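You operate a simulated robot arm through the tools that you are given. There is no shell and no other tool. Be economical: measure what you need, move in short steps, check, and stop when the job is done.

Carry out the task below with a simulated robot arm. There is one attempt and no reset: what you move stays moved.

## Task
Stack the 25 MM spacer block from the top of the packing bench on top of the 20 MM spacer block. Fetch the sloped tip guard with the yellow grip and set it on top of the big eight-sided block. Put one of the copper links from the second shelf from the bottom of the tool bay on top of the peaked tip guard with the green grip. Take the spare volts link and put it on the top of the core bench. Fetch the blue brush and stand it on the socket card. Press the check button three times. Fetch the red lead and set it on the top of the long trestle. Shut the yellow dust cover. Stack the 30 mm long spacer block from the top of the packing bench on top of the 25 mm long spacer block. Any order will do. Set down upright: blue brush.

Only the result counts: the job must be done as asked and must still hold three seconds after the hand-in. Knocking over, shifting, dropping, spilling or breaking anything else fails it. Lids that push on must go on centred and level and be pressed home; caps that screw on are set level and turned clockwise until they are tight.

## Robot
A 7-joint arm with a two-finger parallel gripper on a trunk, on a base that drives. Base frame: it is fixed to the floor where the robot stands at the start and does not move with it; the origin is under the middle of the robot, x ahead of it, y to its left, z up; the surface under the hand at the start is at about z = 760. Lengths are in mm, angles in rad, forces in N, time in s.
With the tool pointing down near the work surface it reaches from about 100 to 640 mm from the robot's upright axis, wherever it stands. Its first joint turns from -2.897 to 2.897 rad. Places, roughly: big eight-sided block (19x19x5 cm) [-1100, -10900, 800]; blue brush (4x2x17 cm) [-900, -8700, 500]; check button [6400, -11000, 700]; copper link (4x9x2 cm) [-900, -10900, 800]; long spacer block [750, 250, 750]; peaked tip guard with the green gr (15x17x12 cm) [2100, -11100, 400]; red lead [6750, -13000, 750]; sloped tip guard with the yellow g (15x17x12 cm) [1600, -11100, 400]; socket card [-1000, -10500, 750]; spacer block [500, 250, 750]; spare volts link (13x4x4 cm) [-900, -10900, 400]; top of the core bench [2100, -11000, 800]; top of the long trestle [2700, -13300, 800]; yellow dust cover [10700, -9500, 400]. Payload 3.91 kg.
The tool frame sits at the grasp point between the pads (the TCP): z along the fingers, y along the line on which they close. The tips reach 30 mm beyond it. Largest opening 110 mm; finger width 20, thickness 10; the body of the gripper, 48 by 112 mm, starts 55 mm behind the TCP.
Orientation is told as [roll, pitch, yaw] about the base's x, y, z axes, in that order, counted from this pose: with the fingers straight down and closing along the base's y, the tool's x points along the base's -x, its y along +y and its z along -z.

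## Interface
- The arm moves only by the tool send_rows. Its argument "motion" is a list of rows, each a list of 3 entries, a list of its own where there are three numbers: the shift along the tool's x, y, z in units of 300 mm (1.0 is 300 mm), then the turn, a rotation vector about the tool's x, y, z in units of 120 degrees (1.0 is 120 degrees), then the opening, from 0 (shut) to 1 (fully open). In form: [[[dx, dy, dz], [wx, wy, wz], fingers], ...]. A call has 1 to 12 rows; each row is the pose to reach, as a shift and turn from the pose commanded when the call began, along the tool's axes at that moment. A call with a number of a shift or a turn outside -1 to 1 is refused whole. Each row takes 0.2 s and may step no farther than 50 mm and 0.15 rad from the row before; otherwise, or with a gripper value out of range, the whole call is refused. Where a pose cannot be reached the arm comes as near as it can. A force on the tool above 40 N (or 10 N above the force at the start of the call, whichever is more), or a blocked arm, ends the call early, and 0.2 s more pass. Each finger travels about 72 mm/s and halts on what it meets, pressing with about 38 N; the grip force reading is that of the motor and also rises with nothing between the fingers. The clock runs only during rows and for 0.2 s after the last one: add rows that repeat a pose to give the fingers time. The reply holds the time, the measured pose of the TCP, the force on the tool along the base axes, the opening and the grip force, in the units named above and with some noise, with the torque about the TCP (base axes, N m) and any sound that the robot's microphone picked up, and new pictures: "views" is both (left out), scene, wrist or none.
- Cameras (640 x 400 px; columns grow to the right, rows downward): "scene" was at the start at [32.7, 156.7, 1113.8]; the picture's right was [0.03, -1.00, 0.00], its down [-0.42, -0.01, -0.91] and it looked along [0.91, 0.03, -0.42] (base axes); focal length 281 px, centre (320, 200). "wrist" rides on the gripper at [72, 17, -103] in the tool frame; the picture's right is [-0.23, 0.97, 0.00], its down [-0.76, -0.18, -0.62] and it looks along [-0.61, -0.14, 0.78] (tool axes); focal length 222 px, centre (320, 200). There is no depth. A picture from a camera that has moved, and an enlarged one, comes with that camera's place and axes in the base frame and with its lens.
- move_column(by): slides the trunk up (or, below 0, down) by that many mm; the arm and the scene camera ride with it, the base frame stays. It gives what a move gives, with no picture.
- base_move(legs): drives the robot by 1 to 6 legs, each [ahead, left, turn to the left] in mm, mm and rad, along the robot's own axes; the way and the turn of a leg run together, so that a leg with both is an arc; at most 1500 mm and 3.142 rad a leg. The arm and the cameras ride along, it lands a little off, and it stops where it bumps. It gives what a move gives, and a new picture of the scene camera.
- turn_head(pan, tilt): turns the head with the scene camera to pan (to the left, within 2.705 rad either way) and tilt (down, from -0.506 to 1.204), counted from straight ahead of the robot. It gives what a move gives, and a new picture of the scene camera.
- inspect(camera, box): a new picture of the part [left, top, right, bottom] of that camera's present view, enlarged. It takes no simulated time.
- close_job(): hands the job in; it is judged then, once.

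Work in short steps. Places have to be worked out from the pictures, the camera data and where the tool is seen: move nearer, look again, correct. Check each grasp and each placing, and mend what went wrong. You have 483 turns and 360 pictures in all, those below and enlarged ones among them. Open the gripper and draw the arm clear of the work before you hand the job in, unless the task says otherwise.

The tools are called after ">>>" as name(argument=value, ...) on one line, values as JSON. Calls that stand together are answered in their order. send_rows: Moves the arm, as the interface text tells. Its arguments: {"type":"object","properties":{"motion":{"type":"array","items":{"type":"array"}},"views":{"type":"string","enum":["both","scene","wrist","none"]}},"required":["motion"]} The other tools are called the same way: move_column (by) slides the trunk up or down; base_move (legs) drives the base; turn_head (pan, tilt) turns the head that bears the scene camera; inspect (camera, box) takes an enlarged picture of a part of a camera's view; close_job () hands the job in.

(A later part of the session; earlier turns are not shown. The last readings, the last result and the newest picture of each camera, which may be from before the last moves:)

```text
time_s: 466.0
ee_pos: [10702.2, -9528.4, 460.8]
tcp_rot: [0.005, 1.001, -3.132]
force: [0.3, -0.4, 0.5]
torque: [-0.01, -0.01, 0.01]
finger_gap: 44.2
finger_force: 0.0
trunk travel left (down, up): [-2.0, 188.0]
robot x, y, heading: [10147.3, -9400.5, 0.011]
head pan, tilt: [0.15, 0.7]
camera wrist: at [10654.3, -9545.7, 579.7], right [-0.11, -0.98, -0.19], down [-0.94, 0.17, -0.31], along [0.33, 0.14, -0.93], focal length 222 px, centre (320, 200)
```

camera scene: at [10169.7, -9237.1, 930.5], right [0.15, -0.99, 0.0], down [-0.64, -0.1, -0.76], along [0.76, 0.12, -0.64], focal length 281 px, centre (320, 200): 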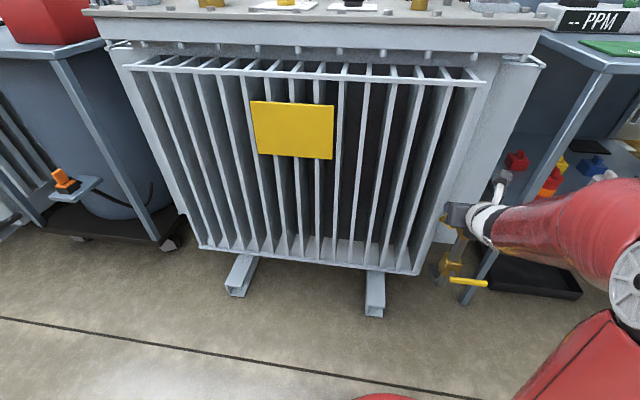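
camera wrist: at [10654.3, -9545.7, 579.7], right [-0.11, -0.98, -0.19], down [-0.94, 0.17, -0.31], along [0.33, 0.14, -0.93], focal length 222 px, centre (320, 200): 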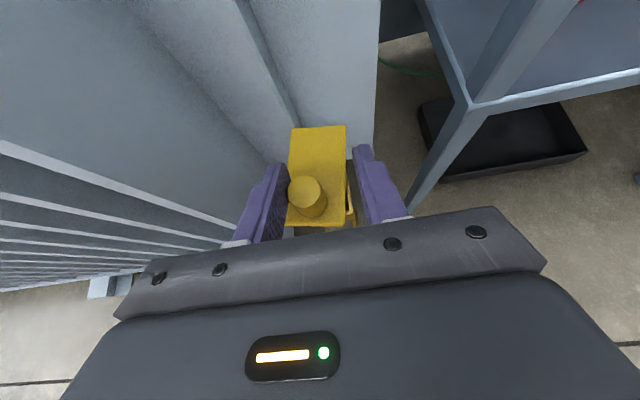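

Almost closed; the cup's right edge still shows. Push a few mm more, watching the force.

>>> send_rows(motion=[[[0, 0.015, 0], [0, 0, 0], 0.4], [[0, 0.027, 0], [0, 0, 0], 0.4], [[0, 0.027, 0], [0, 0, 0], 0.4]], views="wrist")

>>> inspect(camera="wrist", box=[250, 100, 400, 240])

```text
time_s: 466.8
ee_pos: [10701.5, -9536.9, 462.0]
tcp_rot: [0.004, 1.002, -3.13]
force: [0.3, 0.6, -0.3]
torque: [0.01, -0.03, 0.01]
finger_gap: 43.9
finger_force: 0.3
trunk travel left (down, up): [-2.0, 188.0]
robot x, y, heading: [10149.2, -9403.6, 0.003]
head pan, tilt: [0.15, 0.7]
camera wrist: at [10653.7, -9553.6, 580.1], right [-0.11, -0.98, -0.19], down [-0.94, 0.17, -0.31], along [0.33, 0.14, -0.93], focal length 222 px, centre (320, 200)
```

wrist: 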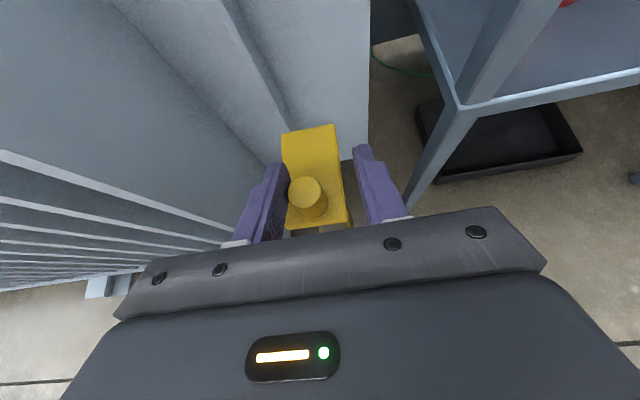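

```text
2.86 times, centred on (325, 170) of wrist
camera zoom: at [10653.7, -9553.6, 580.1], right [-0.11, -0.98, -0.19], down [-0.94, 0.17, -0.31], along [0.33, 0.14, -0.93], focal length 635 px, centre (306, 286)
```

zoom: 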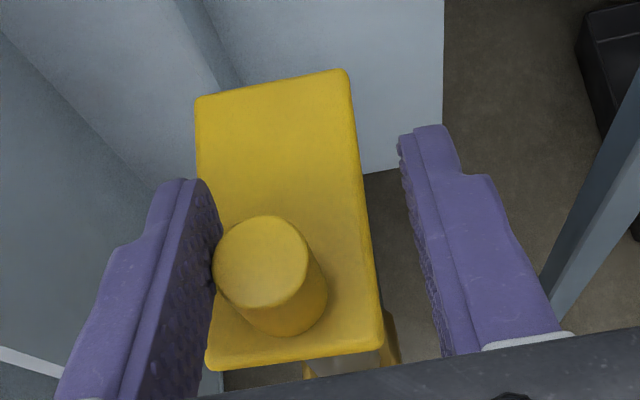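

Nearly home; the cup still peeks out slightly at right. Push another few mm until it stops.

>>> send_rows(motion=[[[0, 0.013, 0], [0, 0, 0], 0.4], [[0, 0.013, 0], [0, 0, 0], 0.4]], views="none")

>>> inspect(camera="wrist", box=[250, 100, 400, 240])

```text
time_s: 467.4
ee_pos: [10701.2, -9540.1, 460.9]
tcp_rot: [0.005, 1.002, -3.127]
force: [-2.9, 6.3, 0.7]
torque: [0.15, -0.01, 0.07]
finger_gap: 47.3
finger_force: 3.2
trunk travel left (down, up): [-2.0, 188.0]
robot x, y, heading: [10145.8, -9406.3, 0.004]
head pan, tilt: [0.15, 0.7]
```

```text
2.86 times, centred on (325, 170) of wrist
camera zoom: at [10653.9, -9556.8, 579.7], right [-0.11, -0.98, -0.19], down [-0.94, 0.17, -0.31], along [0.33, 0.14, -0.93], focal length 635 px, centre (306, 286)
```

zoom: 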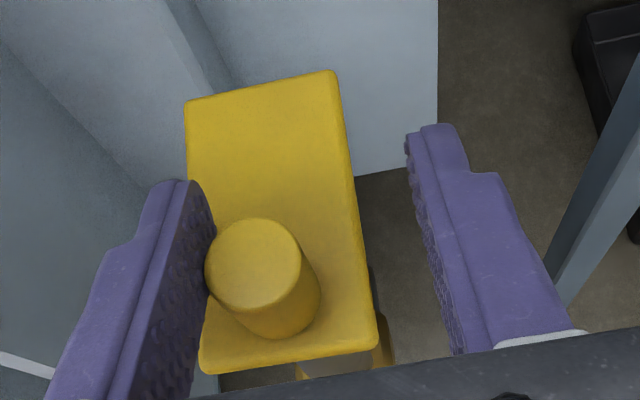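

Resistance met (6 N): it's at its stop. Push 2 mm more to be sure, then ease off and withdraw along the tool axis.

>>> send_rows(motion=[[[0, 0.01, 0], [0, 0, 0], 0.4], [[0, 0.01, 0], [0, 0, 0], 0.4]], views="none")

>>> send_rows(motion=[[[0, -0.035, 0], [0, 0, 0], 0.45], [[0, -0.035, -0.05], [0, 0, 0], 0.45], [[0, -0.035, -0.2], [0, 0, 0], 0.45], [[0, -0.035, -0.35], [0, 0, 0], 0.45]], views="wrist")

>>> inspect(camera="wrist", box=[280, 40, 430, 180])

```text
time_s: 468.0
ee_pos: [10701.7, -9541.8, 462.3]
tcp_rot: [0.004, 1.0, -3.128]
force: [-5.7, 14.4, -2.7]
torque: [0.1, 0.07, 0.16]
finger_gap: 51.0
finger_force: 6.6
trunk travel left (down, up): [-2.0, 188.0]
robot x, y, heading: [10148.3, -9404.6, 0.008]
head pan, tilt: [0.15, 0.7]
```

```text
time_s: 469.0
ee_pos: [10611.8, -9533.5, 519.1]
tcp_rot: [0.002, 1.002, -3.133]
force: [1.2, -0.1, 0.0]
torque: [-0.03, 0.02, -0.03]
finger_gap: 49.3
finger_force: 0.0
trunk travel left (down, up): [-2.0, 188.0]
robot x, y, heading: [10142.7, -9403.7, 0.003]
head pan, tilt: [0.15, 0.7]
camera wrist: at [10564.7, -9549.3, 636.1], right [-0.12, -0.97, -0.19], down [-0.94, 0.17, -0.31], along [0.33, 0.14, -0.93], focal length 222 px, centre (320, 200)
```

wrist: 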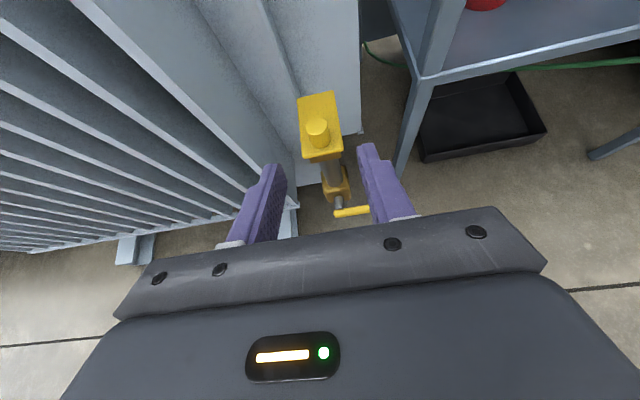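

```text
2.86 times, centred on (355, 110) of wrist
camera zoom: at [10564.7, -9549.3, 636.1], right [-0.12, -0.97, -0.19], down [-0.94, 0.17, -0.31], along [0.33, 0.14, -0.93], focal length 635 px, centre (220, 457)
```

zoom: 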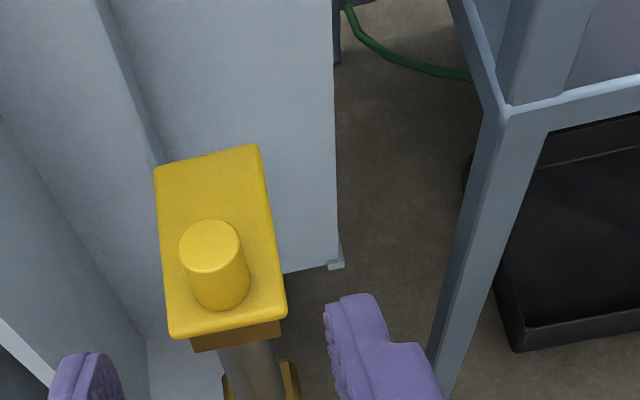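

The cover is shut. Withdraw, raise the trunk and drive back the way I came.

>>> base_move(legs=[[-725, 0, 0]])

>>> move_column(by=160)

>>> base_move(legs=[[0, -1500, 0], [0, -1500, 0], [0, -560, 0]])

```text
time_s: 473.0
ee_pos: [9890.9, -9534.9, 518.9]
tcp_rot: [0.003, 1.002, -3.12]
force: [0.4, -0.1, 1.1]
torque: [0.01, -0.03, 0.0]
finger_gap: 49.5
finger_force: 0.0
trunk travel left (down, up): [-2.0, 188.0]
robot x, y, heading: [9423.7, -9410.4, 0.015]
head pan, tilt: [0.15, 0.7]
camera scene: at [9446.2, -9243.5, 930.5], right [0.16, -0.99, 0.0], down [-0.64, -0.1, -0.76], along [0.75, 0.12, -0.64], focal length 281 px, centre (320, 200)
```

scene: 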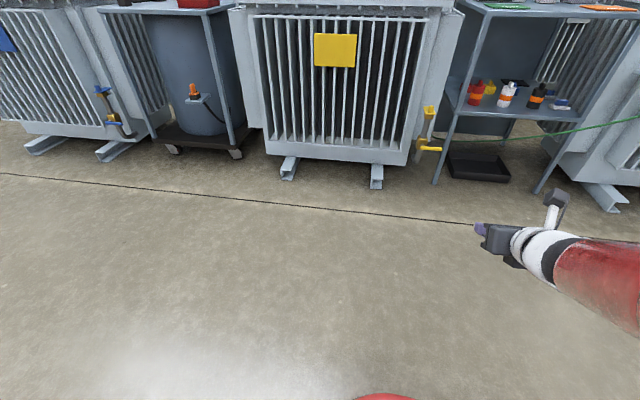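

```text
time_s: 474.8
ee_pos: [9892.0, -9533.6, 677.0]
tcp_rot: [0.004, 1.002, -3.122]
force: [0.6, 0.2, -0.1]
torque: [-0.01, 0.01, 0.03]
finger_gap: 49.3
finger_force: 0.1
trunk travel left (down, up): [-162.0, 28.0]
robot x, y, heading: [9420.4, -9407.2, 0.01]
head pan, tilt: [0.15, 0.7]
```

```text
time_s: 491.9
ee_pos: [10027.5, -13037.7, 679.0]
tcp_rot: [0.003, 1.001, -3.073]
force: [-0.7, 0.1, 0.2]
torque: [0.0, 0.0, -0.02]
finger_gap: 49.3
finger_force: 0.0
trunk travel left (down, up): [-162.0, 28.0]
robot x, y, heading: [9553.9, -12937.8, 0.063]
head pan, tilt: [0.15, 0.7]
camera scene: at [9567.8, -12768.9, 1090.5], right [0.21, -0.98, 0.0], down [-0.63, -0.14, -0.76], along [0.75, 0.16, -0.64], focal length 281 px, centre (320, 200)
```

scene: 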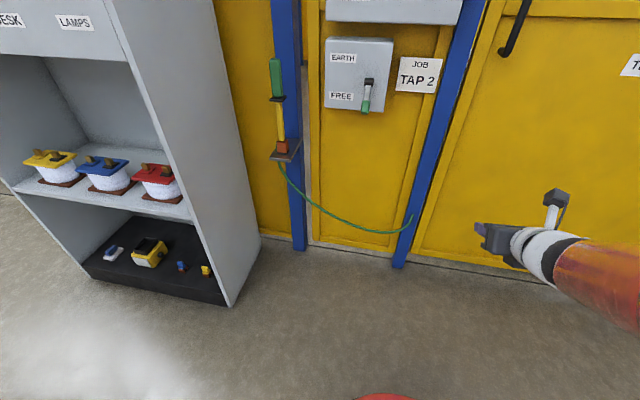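

Straighten, back up to (7847,-12955), turn and back through the gap.

>>> base_move(legs=[[0, 0, -0.063], [-1500, 0, 0], [-205, 0, 0]])

>>> turn_head(pan=2.4, tilt=0.4)

```text
time_s: 501.0
ee_pos: [8317.0, -13067.2, 678.3]
tcp_rot: [0.002, 1.001, -3.139]
force: [0.4, -0.3, 0.2]
torque: [-0.04, 0.0, -0.03]
finger_gap: 49.5
finger_force: 0.1
trunk travel left (down, up): [-162.0, 28.0]
robot x, y, heading: [7850.3, -12933.7, -0.007]
head pan, tilt: [0.15, 0.7]
camera scene: at [7877.2, -12767.1, 1090.5], right [0.15, -0.99, 0.0], down [-0.64, -0.09, -0.76], along [0.76, 0.11, -0.64], focal length 281 px, centre (320, 200)
```

scene: 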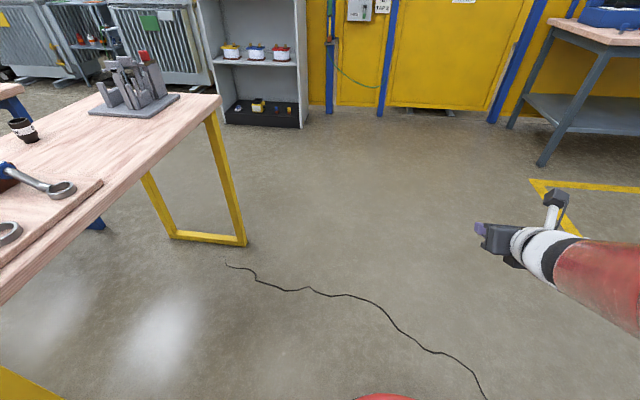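

```text
time_s: 503.1
ee_pos: [8317.0, -13066.5, 678.0]
tcp_rot: [0.003, 1.002, -3.137]
force: [0.1, -0.1, -0.3]
torque: [0.0, 0.0, -0.04]
finger_gap: 49.6
finger_force: 0.1
trunk travel left (down, up): [-162.0, 28.0]
robot x, y, heading: [7851.0, -12933.1, -0.004]
head pan, tilt: [2.4, 0.4]
camera scene: at [7725.1, -12716.5, 1117.4], right [0.68, 0.73, 0.0], down [0.29, -0.26, -0.92], along [-0.68, 0.63, -0.39], focal length 281 px, centre (320, 200)
```

scene: 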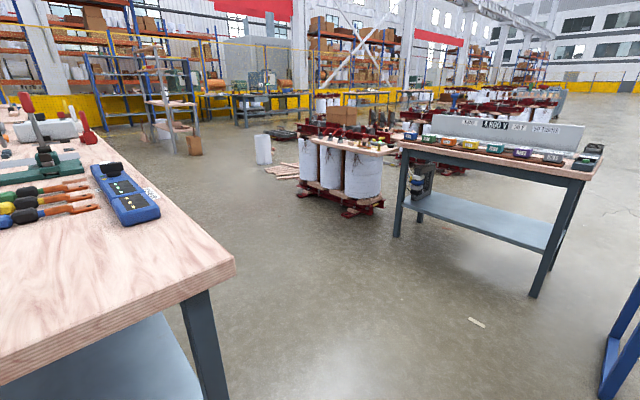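

The bench end with the test leads is right there. Look closer at it.

>>> turn_head(pan=2.7, tilt=0.5)

>>> inspect(camera="scene", box=[60, 60, 380, 260])

```text
time_s: 503.9
ee_pos: [8317.5, -13066.5, 678.2]
tcp_rot: [0.004, 1.0, -3.137]
force: [0.0, -0.1, -0.1]
torque: [-0.02, 0.01, 0.01]
finger_gap: 49.5
finger_force: 0.1
trunk travel left (down, up): [-162.0, 28.0]
robot x, y, heading: [7848.6, -12933.8, -0.008]
head pan, tilt: [2.7, 0.499]
camera scene: at [7711.1, -12740.1, 1108.3], right [0.43, 0.9, 0.0], down [0.43, -0.21, -0.88], along [-0.79, 0.38, -0.48], focal length 281 px, centre (320, 200)
```

scene: 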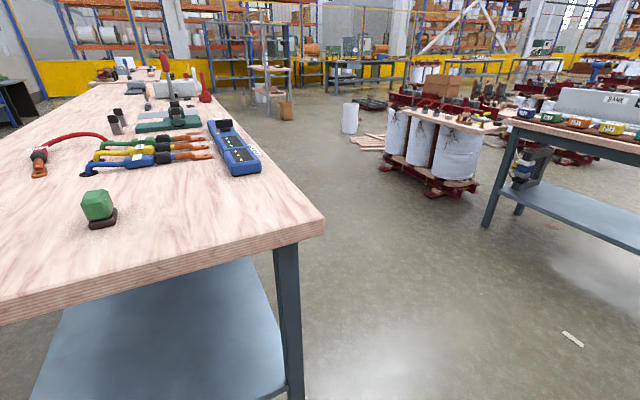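

```text
2.00 times, centred on (220, 160) of scene
camera zoom: at [7711.1, -12740.1, 1108.3], right [0.43, 0.9, 0.0], down [0.43, -0.21, -0.88], along [-0.79, 0.38, -0.48], focal length 562 px, centre (520, 280)
```

zoom: 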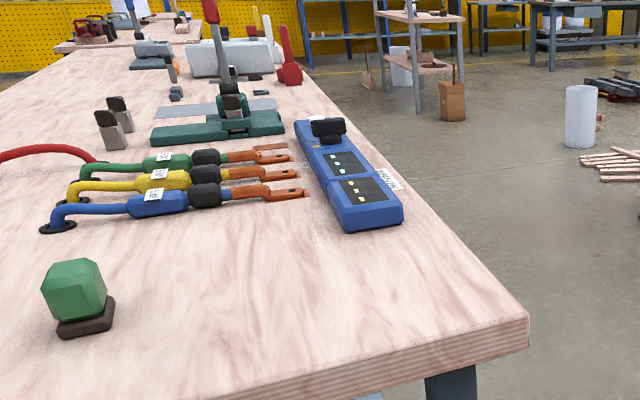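

The red lead lies on the south part of the bench around (6400–6500,-13050…-13200). Approach from the south aisle: move right 900, turn to face +y.

>>> base_move(legs=[[0, -900, 0], [0, 0, 1.579]])

>>> turn_head(pan=1.0, tilt=0.35)

```text
time_s: 512.5
ee_pos: [7982.8, -13375.6, 679.2]
tcp_rot: [0.004, 1.003, -1.562]
force: [0.2, -0.1, 0.4]
torque: [-0.01, 0.02, 0.0]
finger_gap: 49.6
finger_force: 0.0
trunk travel left (down, up): [-162.0, 28.0]
robot x, y, heading: [7852.8, -13842.3, 1.575]
head pan, tilt: [2.7, 0.499]
camera scene: at [7660.1, -13983.7, 1108.3], right [-0.91, 0.43, 0.0], down [0.2, 0.43, -0.88], along [-0.37, -0.79, -0.48], focal length 281 px, centre (320, 200)
```

scene: 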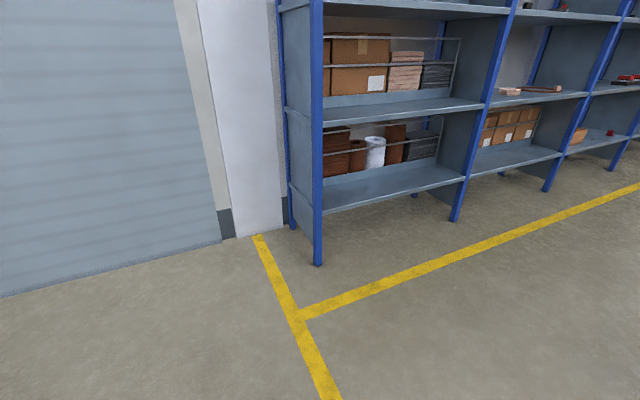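

```text
time_s: 514.2
ee_pos: [7981.3, -13374.7, 678.4]
tcp_rot: [0.002, 1.002, -1.562]
force: [-0.4, -0.8, 0.7]
torque: [0.01, 0.04, -0.02]
finger_gap: 49.5
finger_force: 0.1
trunk travel left (down, up): [-162.0, 28.0]
robot x, y, heading: [7854.8, -13844.1, 1.576]
head pan, tilt: [1.0, 0.351]
camera scene: at [7620.3, -13851.3, 1121.9], right [0.54, 0.84, 0.0], down [0.29, -0.18, -0.94], along [-0.79, 0.51, -0.34], focal length 281 px, centre (320, 200)
```

scene: 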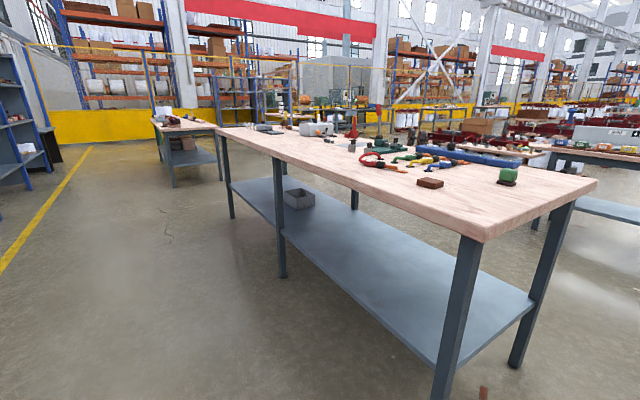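

Bench spans y≈-12520…-13130. Drive left 1150 to x≈6700 and view from the south.

>>> base_move(legs=[[0, 1150, 0]])

>>> turn_head(pan=0.0, tilt=0.45)

```text
time_s: 520.0
ee_pos: [6858.1, -13376.6, 678.0]
tcp_rot: [0.003, 1.001, -1.563]
force: [0.0, -0.4, 0.4]
torque: [0.0, -0.03, -0.01]
finger_gap: 49.6
finger_force: 0.1
trunk travel left (down, up): [-162.0, 28.0]
robot x, y, heading: [6727.2, -13842.9, 1.57]
head pan, tilt: [1.0, 0.351]
camera scene: at [6495.0, -13851.8, 1121.9], right [0.54, 0.84, 0.0], down [0.29, -0.19, -0.94], along [-0.79, 0.51, -0.34], focal length 281 px, centre (320, 200)
```

scene: 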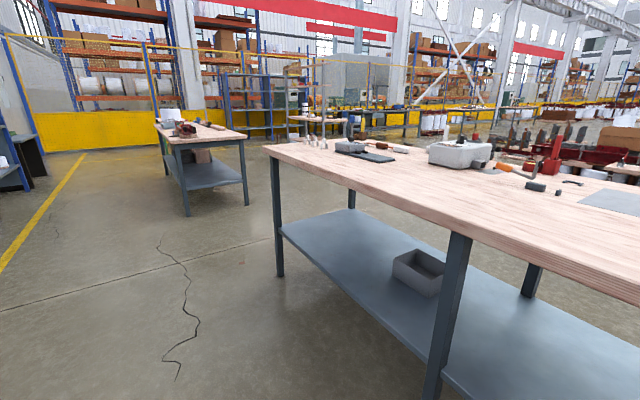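

```text
time_s: 521.2
ee_pos: [6858.3, -13376.7, 678.4]
tcp_rot: [0.004, 1.002, -1.564]
force: [1.0, -0.3, -0.2]
torque: [-0.02, 0.0, -0.02]
finger_gap: 49.4
finger_force: 0.1
trunk travel left (down, up): [-162.0, 28.0]
robot x, y, heading: [6728.1, -13841.3, 1.572]
head pan, tilt: [0.0, 0.45]
camera scene: at [6573.3, -13810.2, 1112.7], right [1.0, 0.0, 0.0], down [0.0, -0.44, -0.9], along [0.0, 0.9, -0.44], focal length 281 px, centre (320, 200)
```

scene: 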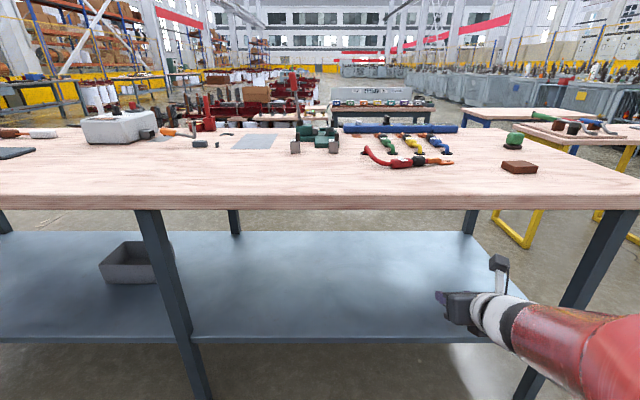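

>>> inspect(camera="scene", box=[330, 110, 480, 200])

```text
4.27 times, centred on (405, 155) of scene
camera zoom: at [6573.3, -13810.2, 1112.7], right [1.0, 0.0, 0.0], down [0.0, -0.44, -0.9], along [0.0, 0.9, -0.44], focal length 1198 px, centre (-43, 392)
```

zoom: 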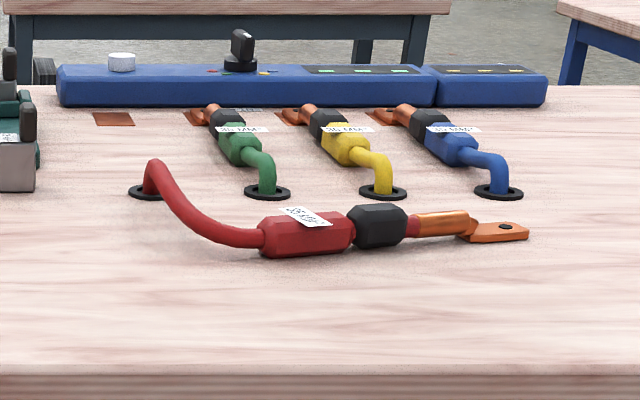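

The red lead lies near the bench's middle, one end at a grommet. Raise the tool, then drive 300 mm closer.

>>> send_rows(motion=[[[0.13, 0, -0.083], [0, 0, 0], 1], [[0.26, 0, -0.167], [0, 0, 0], 1], [[0.39, 0, -0.25], [0, 0, 0], 1], [[0.52, 0, -0.334], [0, 0, 0], 1], [[0.65, 0, -0.417], [0, 0, 0], 1], [[0.76, 0, -0.488], [0, 0, 0], 1]], views="none")

>>> base_move(legs=[[280, -20, 0]])

>>> inspect(camera="scene", box=[300, 140, 480, 240])

```text
time_s: 522.6
ee_pos: [6857.5, -13373.4, 950.4]
tcp_rot: [0.001, 1.0, -1.565]
force: [0.1, 0.7, 0.5]
torque: [0.01, 0.0, 0.0]
finger_gap: 109.8
finger_force: 0.0
trunk travel left (down, up): [-162.0, 28.0]
robot x, y, heading: [6725.1, -13842.2, 1.576]
head pan, tilt: [0.0, 0.45]
```

```text
time_s: 524.6
ee_pos: [6877.2, -13088.9, 950.3]
tcp_rot: [0.003, 1.002, -1.565]
force: [0.0, -0.7, 0.7]
torque: [0.01, 0.04, 0.02]
finger_gap: 110.0
finger_force: 0.1
trunk travel left (down, up): [-162.0, 28.0]
robot x, y, heading: [6747.6, -13554.3, 1.574]
head pan, tilt: [0.0, 0.45]
camera scene: at [6593.3, -13524.8, 1112.7], right [1.0, 0.0, 0.0], down [0.0, -0.44, -0.9], along [0.0, 0.9, -0.44], focal length 281 px, centre (320, 200)
```

scene: 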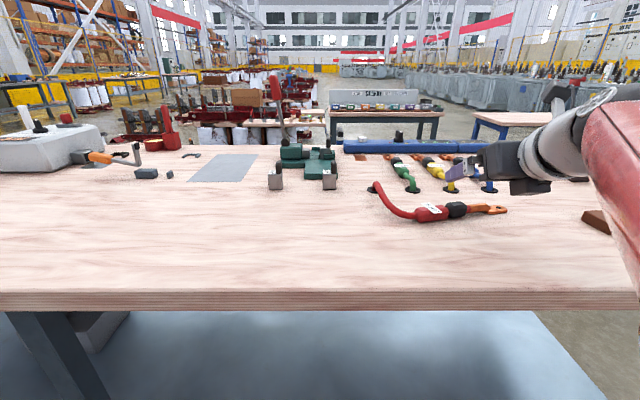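

```text
3.56 times, centred on (390, 190) of scene
camera zoom: at [6593.3, -13524.8, 1112.7], right [1.0, 0.0, 0.0], down [0.0, -0.44, -0.9], along [0.0, 0.9, -0.44], focal length 999 px, centre (71, 236)
```

zoom: 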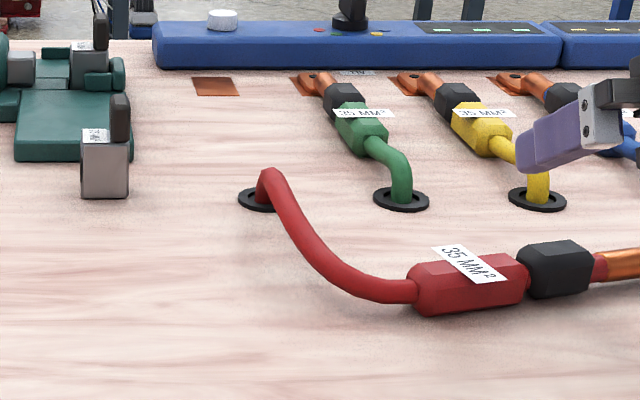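

Triangulation: bench top z≈865, its south edge y≈-13266; red body ≈ (6793,-13085). I'll grasp the red body from above with fingers closing along y: first point the tool straight down.

>>> send_rows(motion=[[[0.03, 0, -0.02], [0, -0.07, 0], 1], [[0.06, 0, -0.04], [0, -0.14, 0], 1], [[0.1, 0, -0.065], [0, -0.21, 0], 1], [[0.1, 0, -0.065], [0, -0.28, 0], 1], [[0.1, 0, -0.065], [0, -0.35, 0], 1], [[0.1, 0, -0.065], [0, -0.42, 0], 1], [[0.1, 0, -0.065], [0, -0.478, 0], 1], [[0.1, 0, -0.065], [0, -0.478, 0], 1]], views="none")

>>> send_rows(motion=[[[0, 0, 0], [0, 0, -0.07], 1], [[0, 0, 0], [0, 0, -0.14], 1], [[0, 0, 0], [0, 0, -0.21], 1], [[0, 0, 0], [0, 0, -0.28], 1], [[0, 0, 0], [0, 0, -0.35], 1], [[0, 0, 0], [0, 0, -0.42], 1], [[0, 0, 0], [0, 0, -0.49], 1], [[0, 0, 0], [0, 0, -0.56], 1], [[0, 0, 0], [0, 0, -0.63], 1], [[0, 0, 0], [0, 0, -0.7], 1], [[0, 0, 0], [0, 0, -0.747], 1], [[0, 0, 0], [0, 0, -0.747], 1]])

```text
time_s: 526.4
ee_pos: [6868.7, -13087.2, 930.9]
tcp_rot: [-0.005, 0.005, -1.563]
force: [6.4, -0.6, -0.2]
torque: [0.14, 0.5, -0.02]
finger_gap: 110.1
finger_force: 0.1
out of reach, approached as far as the arm can: row 4, 6, 7, 8
trunk travel left (down, up): [-162.0, 28.0]
robot x, y, heading: [6750.8, -13556.0, 1.568]
head pan, tilt: [0.0, 0.45]
```

```text
time_s: 529.0
ee_pos: [6863.2, -13085.3, 929.8]
tcp_rot: [0.006, 0.003, 0.001]
force: [-0.4, -0.4, 0.2]
torque: [-0.02, -0.01, 0.01]
finger_gap: 110.0
finger_force: 0.0
trunk travel left (down, up): [-162.0, 28.0]
robot x, y, heading: [6746.5, -13555.7, 1.567]
head pan, tilt: [0.0, 0.45]
camera scene: at [6593.3, -13524.7, 1112.7], right [1.0, 0.0, 0.0], down [0.0, -0.44, -0.9], along [0.0, 0.9, -0.44], focal length 281 px, centre (320, 200)
camera wrist: at [6791.3, -13067.8, 1035.8], right [0.23, 0.97, 0.0], down [0.76, -0.18, 0.62], along [0.61, -0.14, -0.78], focal length 222 px, centre (320, 200)
```

scene: 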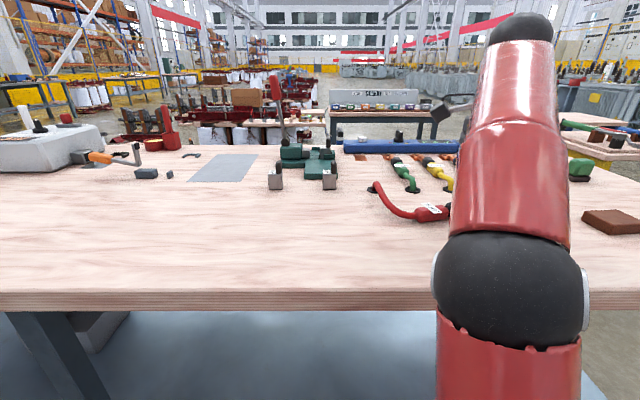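
wrist: 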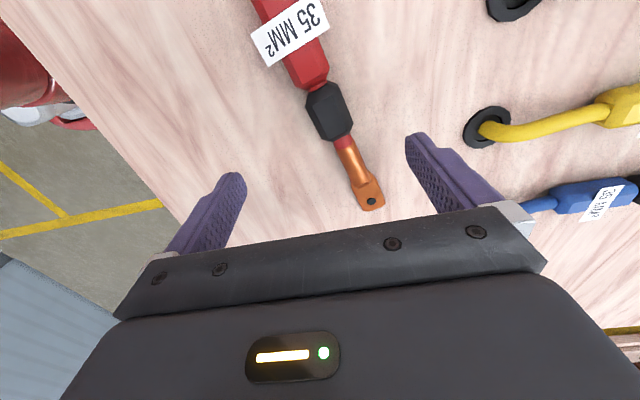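

Lead axis ≈ +0.24 rad from x; red body centre ≈ (6793,-13085). Move above it with yaw 0.24.

>>> send_rows(motion=[[[0.08, 0, 0], [0, 0, -0.06], 1], [[0.16, 0, 0], [0, 0, -0.116], 1], [[0.23, 0, 0], [0, 0, -0.116], 1], [[0.23, 0, 0], [0, 0, -0.116], 0.7]])

```text
time_s: 530.0
ee_pos: [6794.2, -13085.3, 932.4]
tcp_rot: [-0.001, -0.001, 0.24]
force: [0.6, -0.4, -0.2]
torque: [0.0, -0.01, -0.02]
finger_gap: 77.0
finger_force: 0.1
trunk travel left (down, up): [-162.0, 28.0]
robot x, y, heading: [6744.8, -13555.0, 1.571]
head pan, tilt: [0.0, 0.45]
camera scene: at [6593.3, -13524.7, 1112.7], right [1.0, 0.0, 0.0], down [0.0, -0.44, -0.9], along [0.0, 0.9, -0.44], focal length 281 px, centre (320, 200)
camera wrist: at [6720.6, -13085.2, 1036.5], right [-0.01, 1.0, 0.0], down [0.78, 0.01, 0.62], along [0.62, 0.01, -0.78], focal length 222 px, centre (320, 200)
```

scene: 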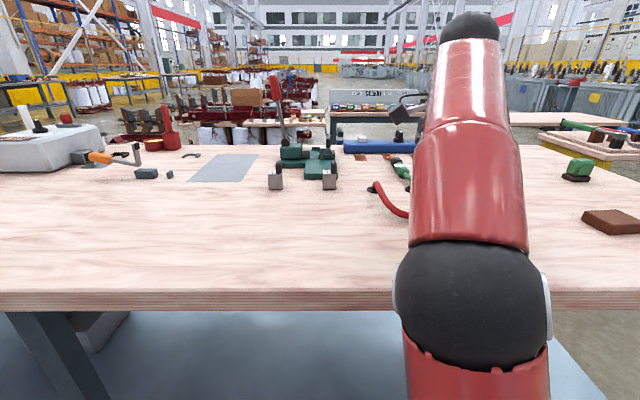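
wrist: 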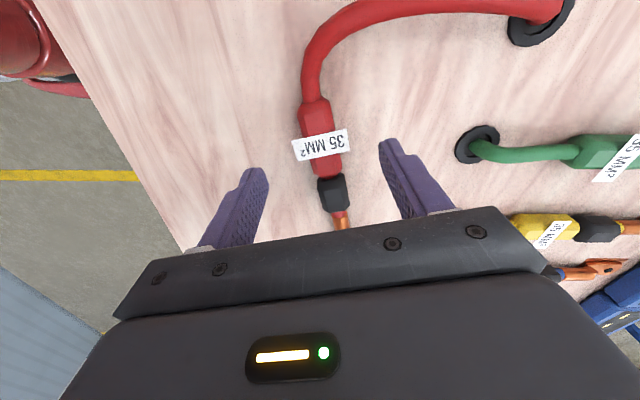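

Centred. Descend to z≈902 and close.

>>> send_rows(motion=[[[0.01, 0, 0.05], [0, 0, 0], 0.7], [[0.01, 0, 0.1], [0, 0, 0], 0.7], [[0.01, 0, 0.1], [0, 0, 0], 0.4], [[0.01, 0, 0.1], [0, 0, 0], 0.1], [[0.01, 0, 0.1], [0, 0, 0], 0], [[0.01, 0, 0.1], [0, 0, 0], 0]], views="wrist")

```text
time_s: 531.4
ee_pos: [6792.7, -13087.1, 902.6]
tcp_rot: [-0.001, -0.001, 0.237]
force: [-1.2, 0.5, 0.0]
torque: [0.05, -0.07, 0.1]
finger_gap: 23.6
finger_force: 38.0
trunk travel left (down, up): [-162.0, 28.0]
robot x, y, heading: [6746.1, -13558.1, 1.568]
head pan, tilt: [0.0, 0.45]
camera wrist: at [6718.0, -13086.2, 1006.5], right [-0.01, 1.0, 0.0], down [0.78, 0.01, 0.62], along [0.62, 0.01, -0.78], focal length 222 px, centre (320, 200)
```

wrist: 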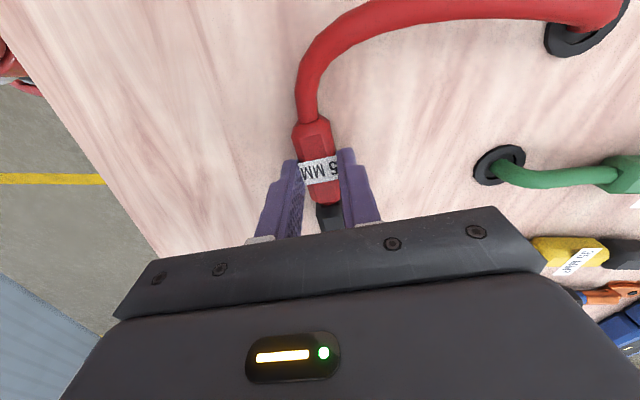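

Gripped at 23.6 mm. Lift gently and observe the force.

>>> send_rows(motion=[[[0, 0, -0.02], [0, 0, 0], 0], [[0, 0, -0.05], [0, 0, 0], 0], [[0, 0, -0.1], [0, 0, 0], 0], [[0, 0, -0.1], [0, 0, 0], 0]])

```text
time_s: 532.4
ee_pos: [6791.8, -13084.9, 931.9]
tcp_rot: [-0.002, -0.002, 0.24]
force: [0.0, 0.1, -1.9]
torque: [-0.05, 0.07, 0.02]
finger_gap: 23.4
finger_force: 37.9
trunk travel left (down, up): [-162.0, 28.0]
robot x, y, heading: [6748.2, -13553.8, 1.565]
head pan, tilt: [0.0, 0.45]
camera scene: at [6593.2, -13524.6, 1112.7], right [1.0, 0.0, 0.0], down [0.0, -0.44, -0.9], along [0.0, 0.9, -0.44], focal length 281 px, centre (320, 200)
camera wrist: at [6717.8, -13086.0, 1036.9], right [-0.01, 1.0, 0.0], down [0.78, 0.01, 0.62], along [0.62, 0.01, -0.78], focal length 222 px, centre (320, 200)
```

scene: 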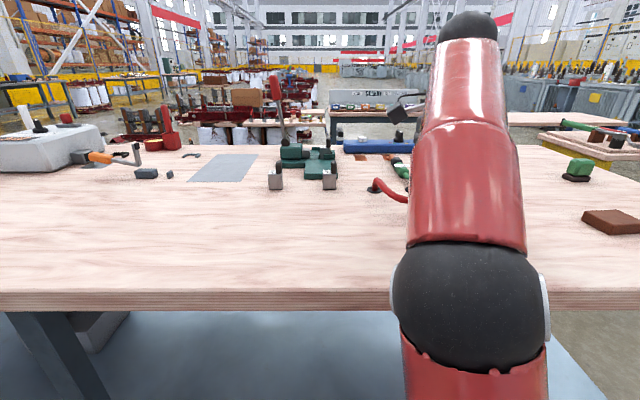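
wrist: 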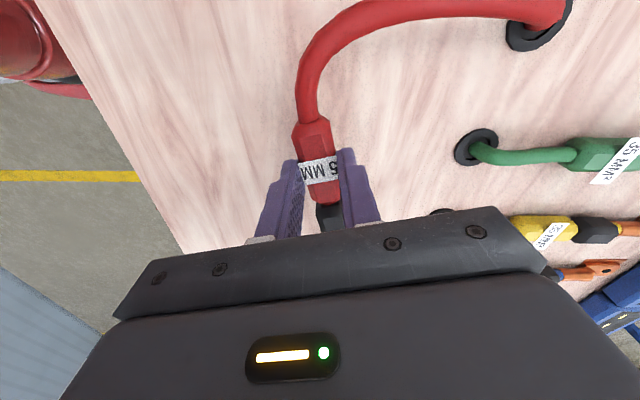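

The red lead is free and lifts easily. Raise it more, back off, and turn toward the west (−x).

>>> send_rows(motion=[[[0, 0, -0.1], [0, 0, 0], 0], [[0, 0, -0.2], [0, 0, 0], 0]], views="none")

>>> base_move(legs=[[-330, 0, 0], [0, 0, 1.571]])

>>> turn_head(pan=-0.2, tilt=0.3)

```text
time_s: 533.0
ee_pos: [6792.4, -13087.6, 932.2]
tcp_rot: [-0.001, -0.002, 0.238]
force: [-0.2, 0.6, -2.1]
torque: [-0.03, 0.08, 0.01]
finger_gap: 23.6
finger_force: 37.8
out of reach, approached as far as the arm can: row 1, 2
trunk travel left (down, up): [-162.0, 28.0]
robot x, y, heading: [6748.1, -13559.4, 1.57]
head pan, tilt: [0.0, 0.45]
```

```text
time_s: 539.0
ee_pos: [6274.9, -13843.8, 932.6]
tcp_rot: [0.0, -0.001, 1.824]
force: [0.6, -0.4, -1.4]
torque: [-0.08, -0.05, 0.02]
finger_gap: 23.5
finger_force: 38.1
trunk travel left (down, up): [-162.0, 28.0]
robot x, y, heading: [6748.0, -13879.3, -3.129]
head pan, tilt: [0.0, 0.45]
camera scene: at [6716.9, -14036.7, 1112.7], right [-0.01, 1.0, 0.0], down [0.44, 0.01, -0.9], along [-0.9, -0.01, -0.44], focal length 281 px, centre (320, 200)
```

scene: 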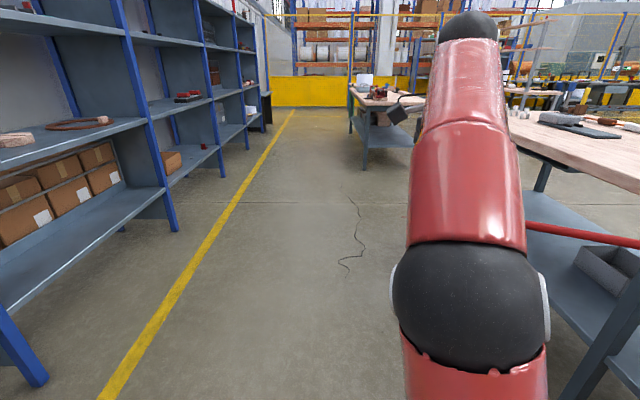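

```text
time_s: 539.8
ee_pos: [6275.0, -13844.3, 932.0]
tcp_rot: [-0.001, -0.001, 1.824]
force: [-0.5, -0.6, -2.6]
torque: [-0.07, -0.03, -0.02]
finger_gap: 23.2
finger_force: 37.4
trunk travel left (down, up): [-162.0, 28.0]
robot x, y, heading: [6748.6, -13879.1, -3.129]
head pan, tilt: [-0.201, 0.3]
camera scene: at [6717.1, -14018.2, 1126.6], right [0.19, 0.98, 0.0], down [0.29, -0.06, -0.96], along [-0.94, 0.18, -0.3], focal length 281 px, centre (320, 200)
```

scene: 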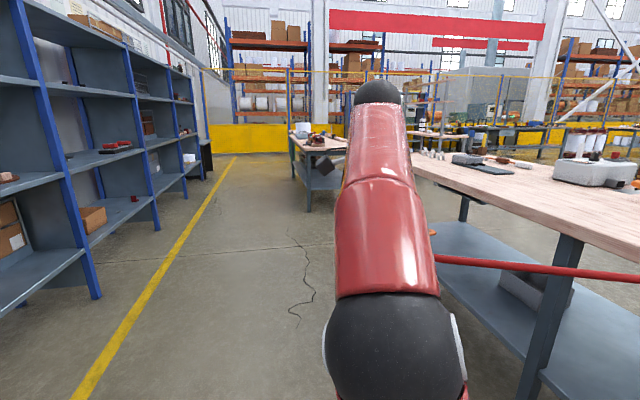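

A red line is visible between the gripper side and the bench; look closely.

>>> inspect(camera="scene", box=[400, 200, 640, 350])

>>> send_rows(motion=[[[0, 0, 0], [0, 0, 0], 0]], views="wrist")

```text
2.67 times, centred on (520, 275) of scene
camera zoom: at [6717.1, -14018.2, 1126.6], right [0.19, 0.98, 0.0], down [0.29, -0.06, -0.96], along [-0.94, 0.18, -0.3], focal length 749 px, centre (-213, 0)
```

zoom: 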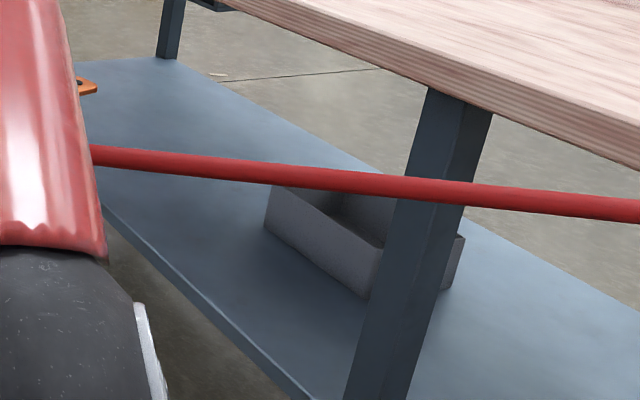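

```text
time_s: 540.2
ee_pos: [6275.0, -13844.2, 931.8]
tcp_rot: [0.0, -0.003, 1.824]
force: [0.3, 0.1, -2.0]
torque: [-0.05, -0.02, -0.01]
finger_gap: 23.4
finger_force: 37.4
trunk travel left (down, up): [-162.0, 28.0]
robot x, y, heading: [6745.6, -13881.6, -3.128]
head pan, tilt: [-0.201, 0.3]
camera wrist: at [6276.8, -13917.4, 1036.7], right [-1.0, -0.02, 0.0], down [-0.02, 0.78, 0.62], along [-0.02, 0.62, -0.78], focal length 222 px, centre (320, 200)
```

wrist: 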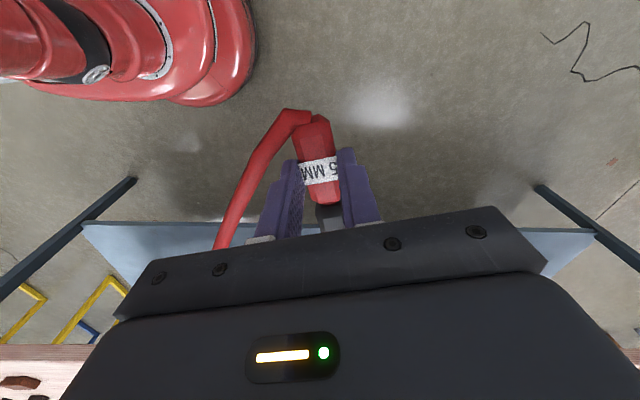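

The lead has a cable drawn to the bench; no tension so far. Advance west stepwise, checking the force.

>>> base_move(legs=[[600, 0, 0]])

>>> send_rows(motion=[[[0, 0, 0], [0, 0, 0], 0]], views="wrist")

```text
time_s: 543.6
ee_pos: [5669.3, -13856.5, 932.3]
tcp_rot: [0.0, -0.001, 1.831]
force: [-0.9, -0.8, -1.5]
torque: [-0.07, -0.02, -0.01]
finger_gap: 23.4
finger_force: 37.9
trunk travel left (down, up): [-162.0, 28.0]
robot x, y, heading: [6140.4, -13892.0, -3.122]
head pan, tilt: [-0.201, 0.3]
camera scene: at [6112.7, -14027.8, 1126.6], right [0.18, 0.98, 0.0], down [0.29, -0.05, -0.96], along [-0.94, 0.17, -0.3], focal length 281 px, centre (320, 200)
```

scene: 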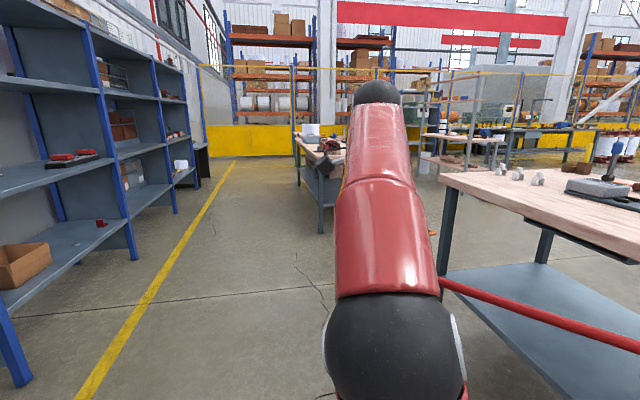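

```text
time_s: 544.0
ee_pos: [5668.4, -13855.5, 932.1]
tcp_rot: [0.0, 0.0, 1.831]
force: [0.4, 0.4, -1.0]
torque: [-0.09, 0.0, -0.04]
finger_gap: 23.6
finger_force: 38.3
trunk travel left (down, up): [-162.0, 28.0]
robot x, y, heading: [6145.6, -13892.0, -3.121]
head pan, tilt: [-0.201, 0.3]
camera wrist: at [5671.8, -13929.9, 1036.7], right [-1.0, -0.03, 0.0], down [-0.02, 0.78, 0.62], along [-0.02, 0.62, -0.78], focal length 222 px, centre (320, 200)
```

wrist: 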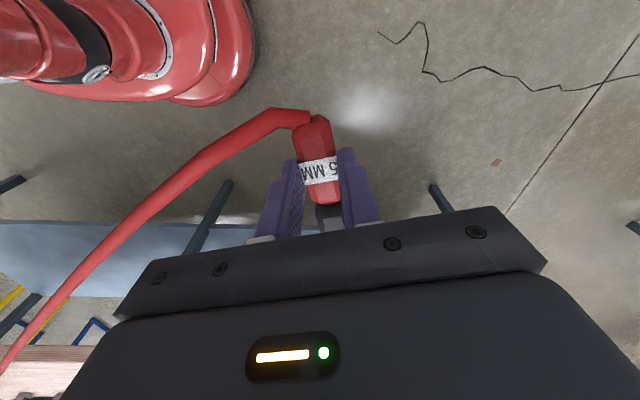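

No tension: the cable just follows visually. Drive 2000 mm further west and look at the trestle.

>>> base_move(legs=[[1500, 0, -0.02], [350, 0, 0]])

>>> turn_head(pan=-0.5, tilt=0.35)

```text
time_s: 553.2
ee_pos: [3844.0, -13835.1, 932.6]
tcp_rot: [-0.001, 0.0, 1.8]
force: [0.0, -0.5, -1.3]
torque: [-0.08, -0.03, -0.02]
finger_gap: 23.3
finger_force: 38.0
trunk travel left (down, up): [-162.0, 28.0]
robot x, y, heading: [4313.5, -13886.5, 3.128]
head pan, tilt: [-0.201, 0.3]
camera scene: at [4281.6, -14020.3, 1126.6], right [0.21, 0.98, 0.0], down [0.29, -0.06, -0.96], along [-0.93, 0.2, -0.3], focal length 281 px, centre (320, 200)
```

scene: 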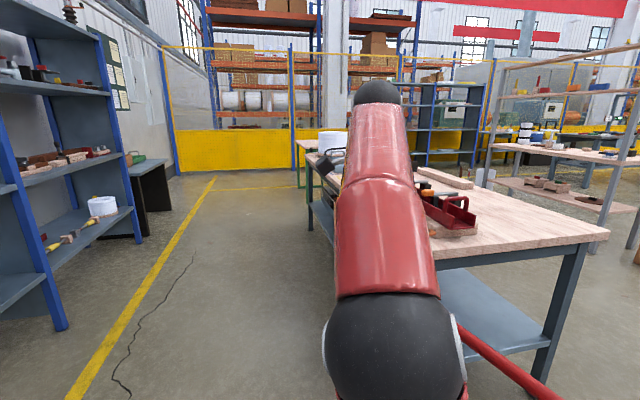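

```text
time_s: 554.0
ee_pos: [3841.6, -13835.7, 932.5]
tcp_rot: [0.001, -0.001, 1.801]
force: [-0.1, 0.2, -1.9]
torque: [-0.09, -0.04, 0.0]
finger_gap: 23.2
finger_force: 38.0
trunk travel left (down, up): [-162.0, 28.0]
robot x, y, heading: [4313.7, -13882.6, 3.13]
head pan, tilt: [-0.499, 0.351]
camera scene: at [4291.6, -13994.5, 1121.9], right [0.49, 0.87, 0.0], down [0.3, -0.17, -0.94], along [-0.82, 0.46, -0.34], focal length 281 px, centre (320, 200)
```

scene: 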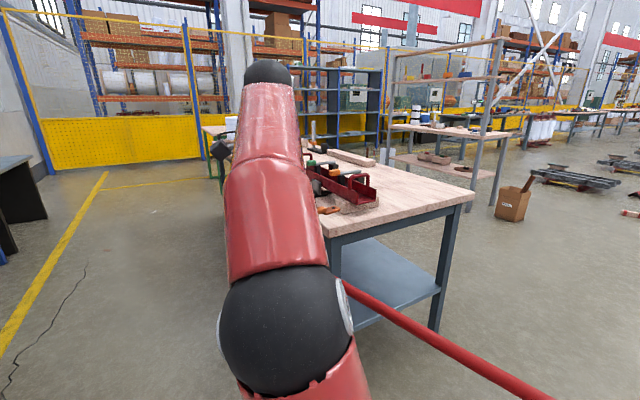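

Trestle top z≈750, east edge x≈3640, free area around (3520,-13120). Go right 760, then ahead 300, and look.

>>> base_move(legs=[[0, 745, 0], [290, 0, 0]])

>>> send_rows(motion=[[[0, 0, 0], [0, 0, 0], 0]], views="wrist")

>>> turn_head(pan=0.0, tilt=0.6)

```text
time_s: 559.6
ee_pos: [3547.7, -14580.3, 932.3]
tcp_rot: [-0.001, -0.002, 1.8]
force: [-0.8, -0.9, -2.9]
torque: [-0.04, 0.0, -0.01]
finger_gap: 23.4
finger_force: 37.8
trunk travel left (down, up): [-162.0, 28.0]
robot x, y, heading: [4021.2, -14630.0, 3.134]
head pan, tilt: [-0.499, 0.351]
camera scene: at [3996.3, -14738.2, 1121.9], right [0.49, 0.87, 0.0], down [0.3, -0.17, -0.94], along [-0.82, 0.46, -0.34], focal length 281 px, centre (320, 200)
```

scene: 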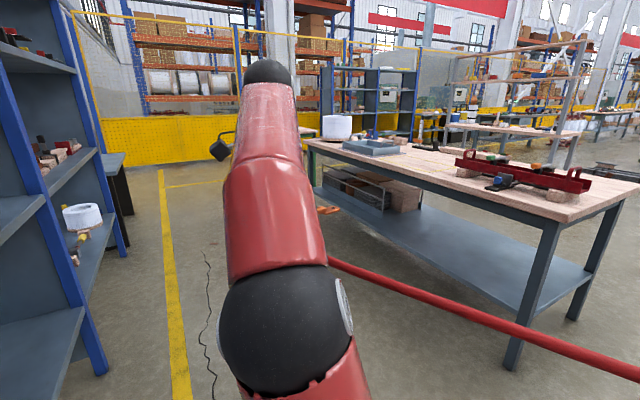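

```text
time_s: 560.0
ee_pos: [3548.3, -14579.3, 932.6]
tcp_rot: [0.001, -0.001, 1.802]
force: [0.3, -0.7, -0.7]
torque: [-0.06, -0.01, 0.03]
finger_gap: 23.4
finger_force: 38.1
trunk travel left (down, up): [-162.0, 28.0]
robot x, y, heading: [4019.7, -14625.5, 3.131]
head pan, tilt: [-0.499, 0.351]
camera wrist: at [3548.4, -14653.5, 1036.8], right [-1.0, 0.0, 0.0], down [0.0, 0.78, 0.62], along [0.0, 0.62, -0.78], focal length 222 px, centre (320, 200)
```

wrist: 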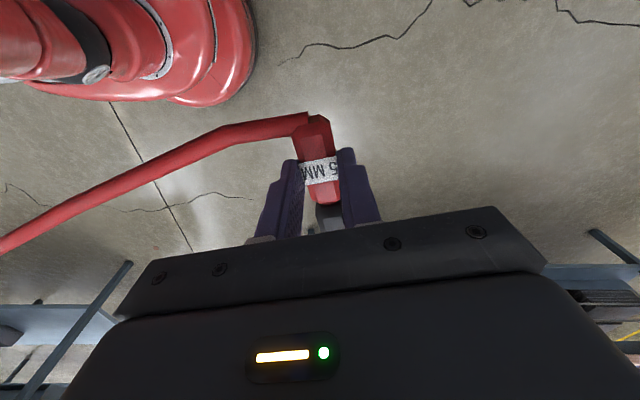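

```text
time_s: 561.0
ee_pos: [3548.5, -14579.7, 932.6]
tcp_rot: [-0.001, -0.003, 1.803]
force: [-0.5, -0.5, -1.6]
torque: [-0.09, -0.03, -0.02]
finger_gap: 23.3
finger_force: 38.5
trunk travel left (down, up): [-162.0, 28.0]
robot x, y, heading: [4022.0, -14630.0, 3.128]
head pan, tilt: [0.0, 0.6]
camera scene: at [3989.2, -14782.6, 1099.2], right [0.01, 1.0, 0.0], down [0.56, -0.01, -0.83], along [-0.83, 0.01, -0.56], focal length 281 px, centre (320, 200)
```

scene: 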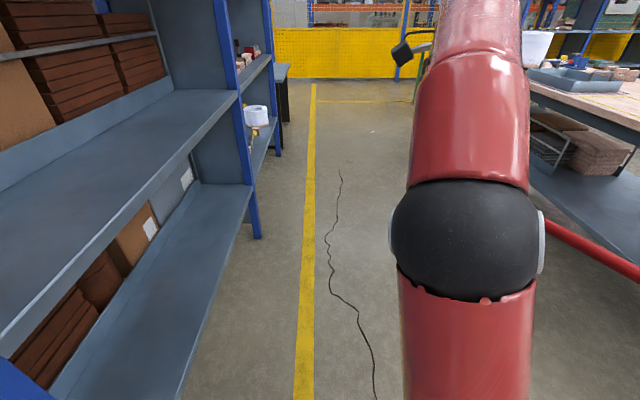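

Wrong sign: facing west, left is −y. Back off 300, go right 1500, then ahead.

>>> base_move(legs=[[-300, 0, 0], [0, -1500, 0], [220, 0, 0]])

>>> send_rows(motion=[[[0, 0, 0], [0, 0, 0], 0]], views="wrist")

```text
time_s: 571.3
ee_pos: [3635.4, -13094.8, 932.6]
tcp_rot: [0.0, -0.003, 1.8]
force: [-1.3, -0.1, -2.1]
torque: [-0.08, -0.06, 0.01]
finger_gap: 23.3
finger_force: 38.0
trunk travel left (down, up): [-162.0, 28.0]
robot x, y, heading: [4106.5, -13143.3, 3.126]
head pan, tilt: [0.0, 0.6]
camera scene: at [4076.7, -13298.5, 1099.2], right [0.01, 1.0, 0.0], down [0.57, -0.01, -0.82], along [-0.82, 0.01, -0.57], focal length 281 px, centre (320, 200)
```

scene: 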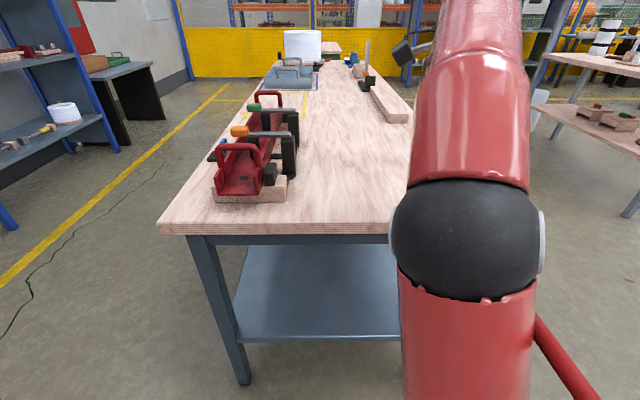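

```text
time_s: 571.7
ee_pos: [3637.2, -13094.6, 932.0]
tcp_rot: [0.0, -0.001, 1.799]
force: [0.5, 0.1, -1.6]
torque: [-0.1, 0.0, -0.01]
finger_gap: 23.4
finger_force: 38.0
trunk travel left (down, up): [-162.0, 28.0]
robot x, y, heading: [4103.9, -13145.6, 3.129]
head pan, tilt: [0.0, 0.6]
camera wrist: at [3636.2, -13168.5, 1036.8], right [-1.0, 0.0, 0.0], down [0.0, 0.78, 0.62], along [0.0, 0.62, -0.78], focal length 222 px, centre (320, 200)
```

wrist: 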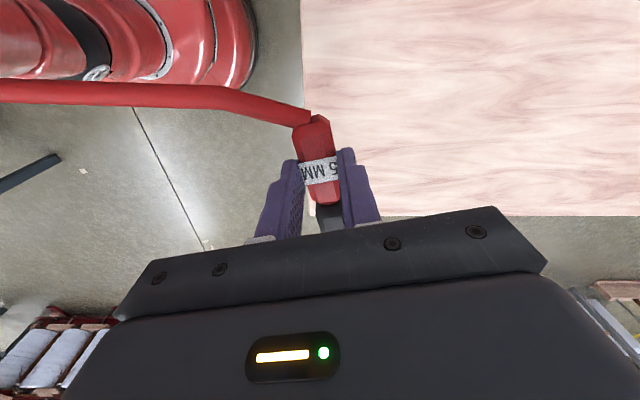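

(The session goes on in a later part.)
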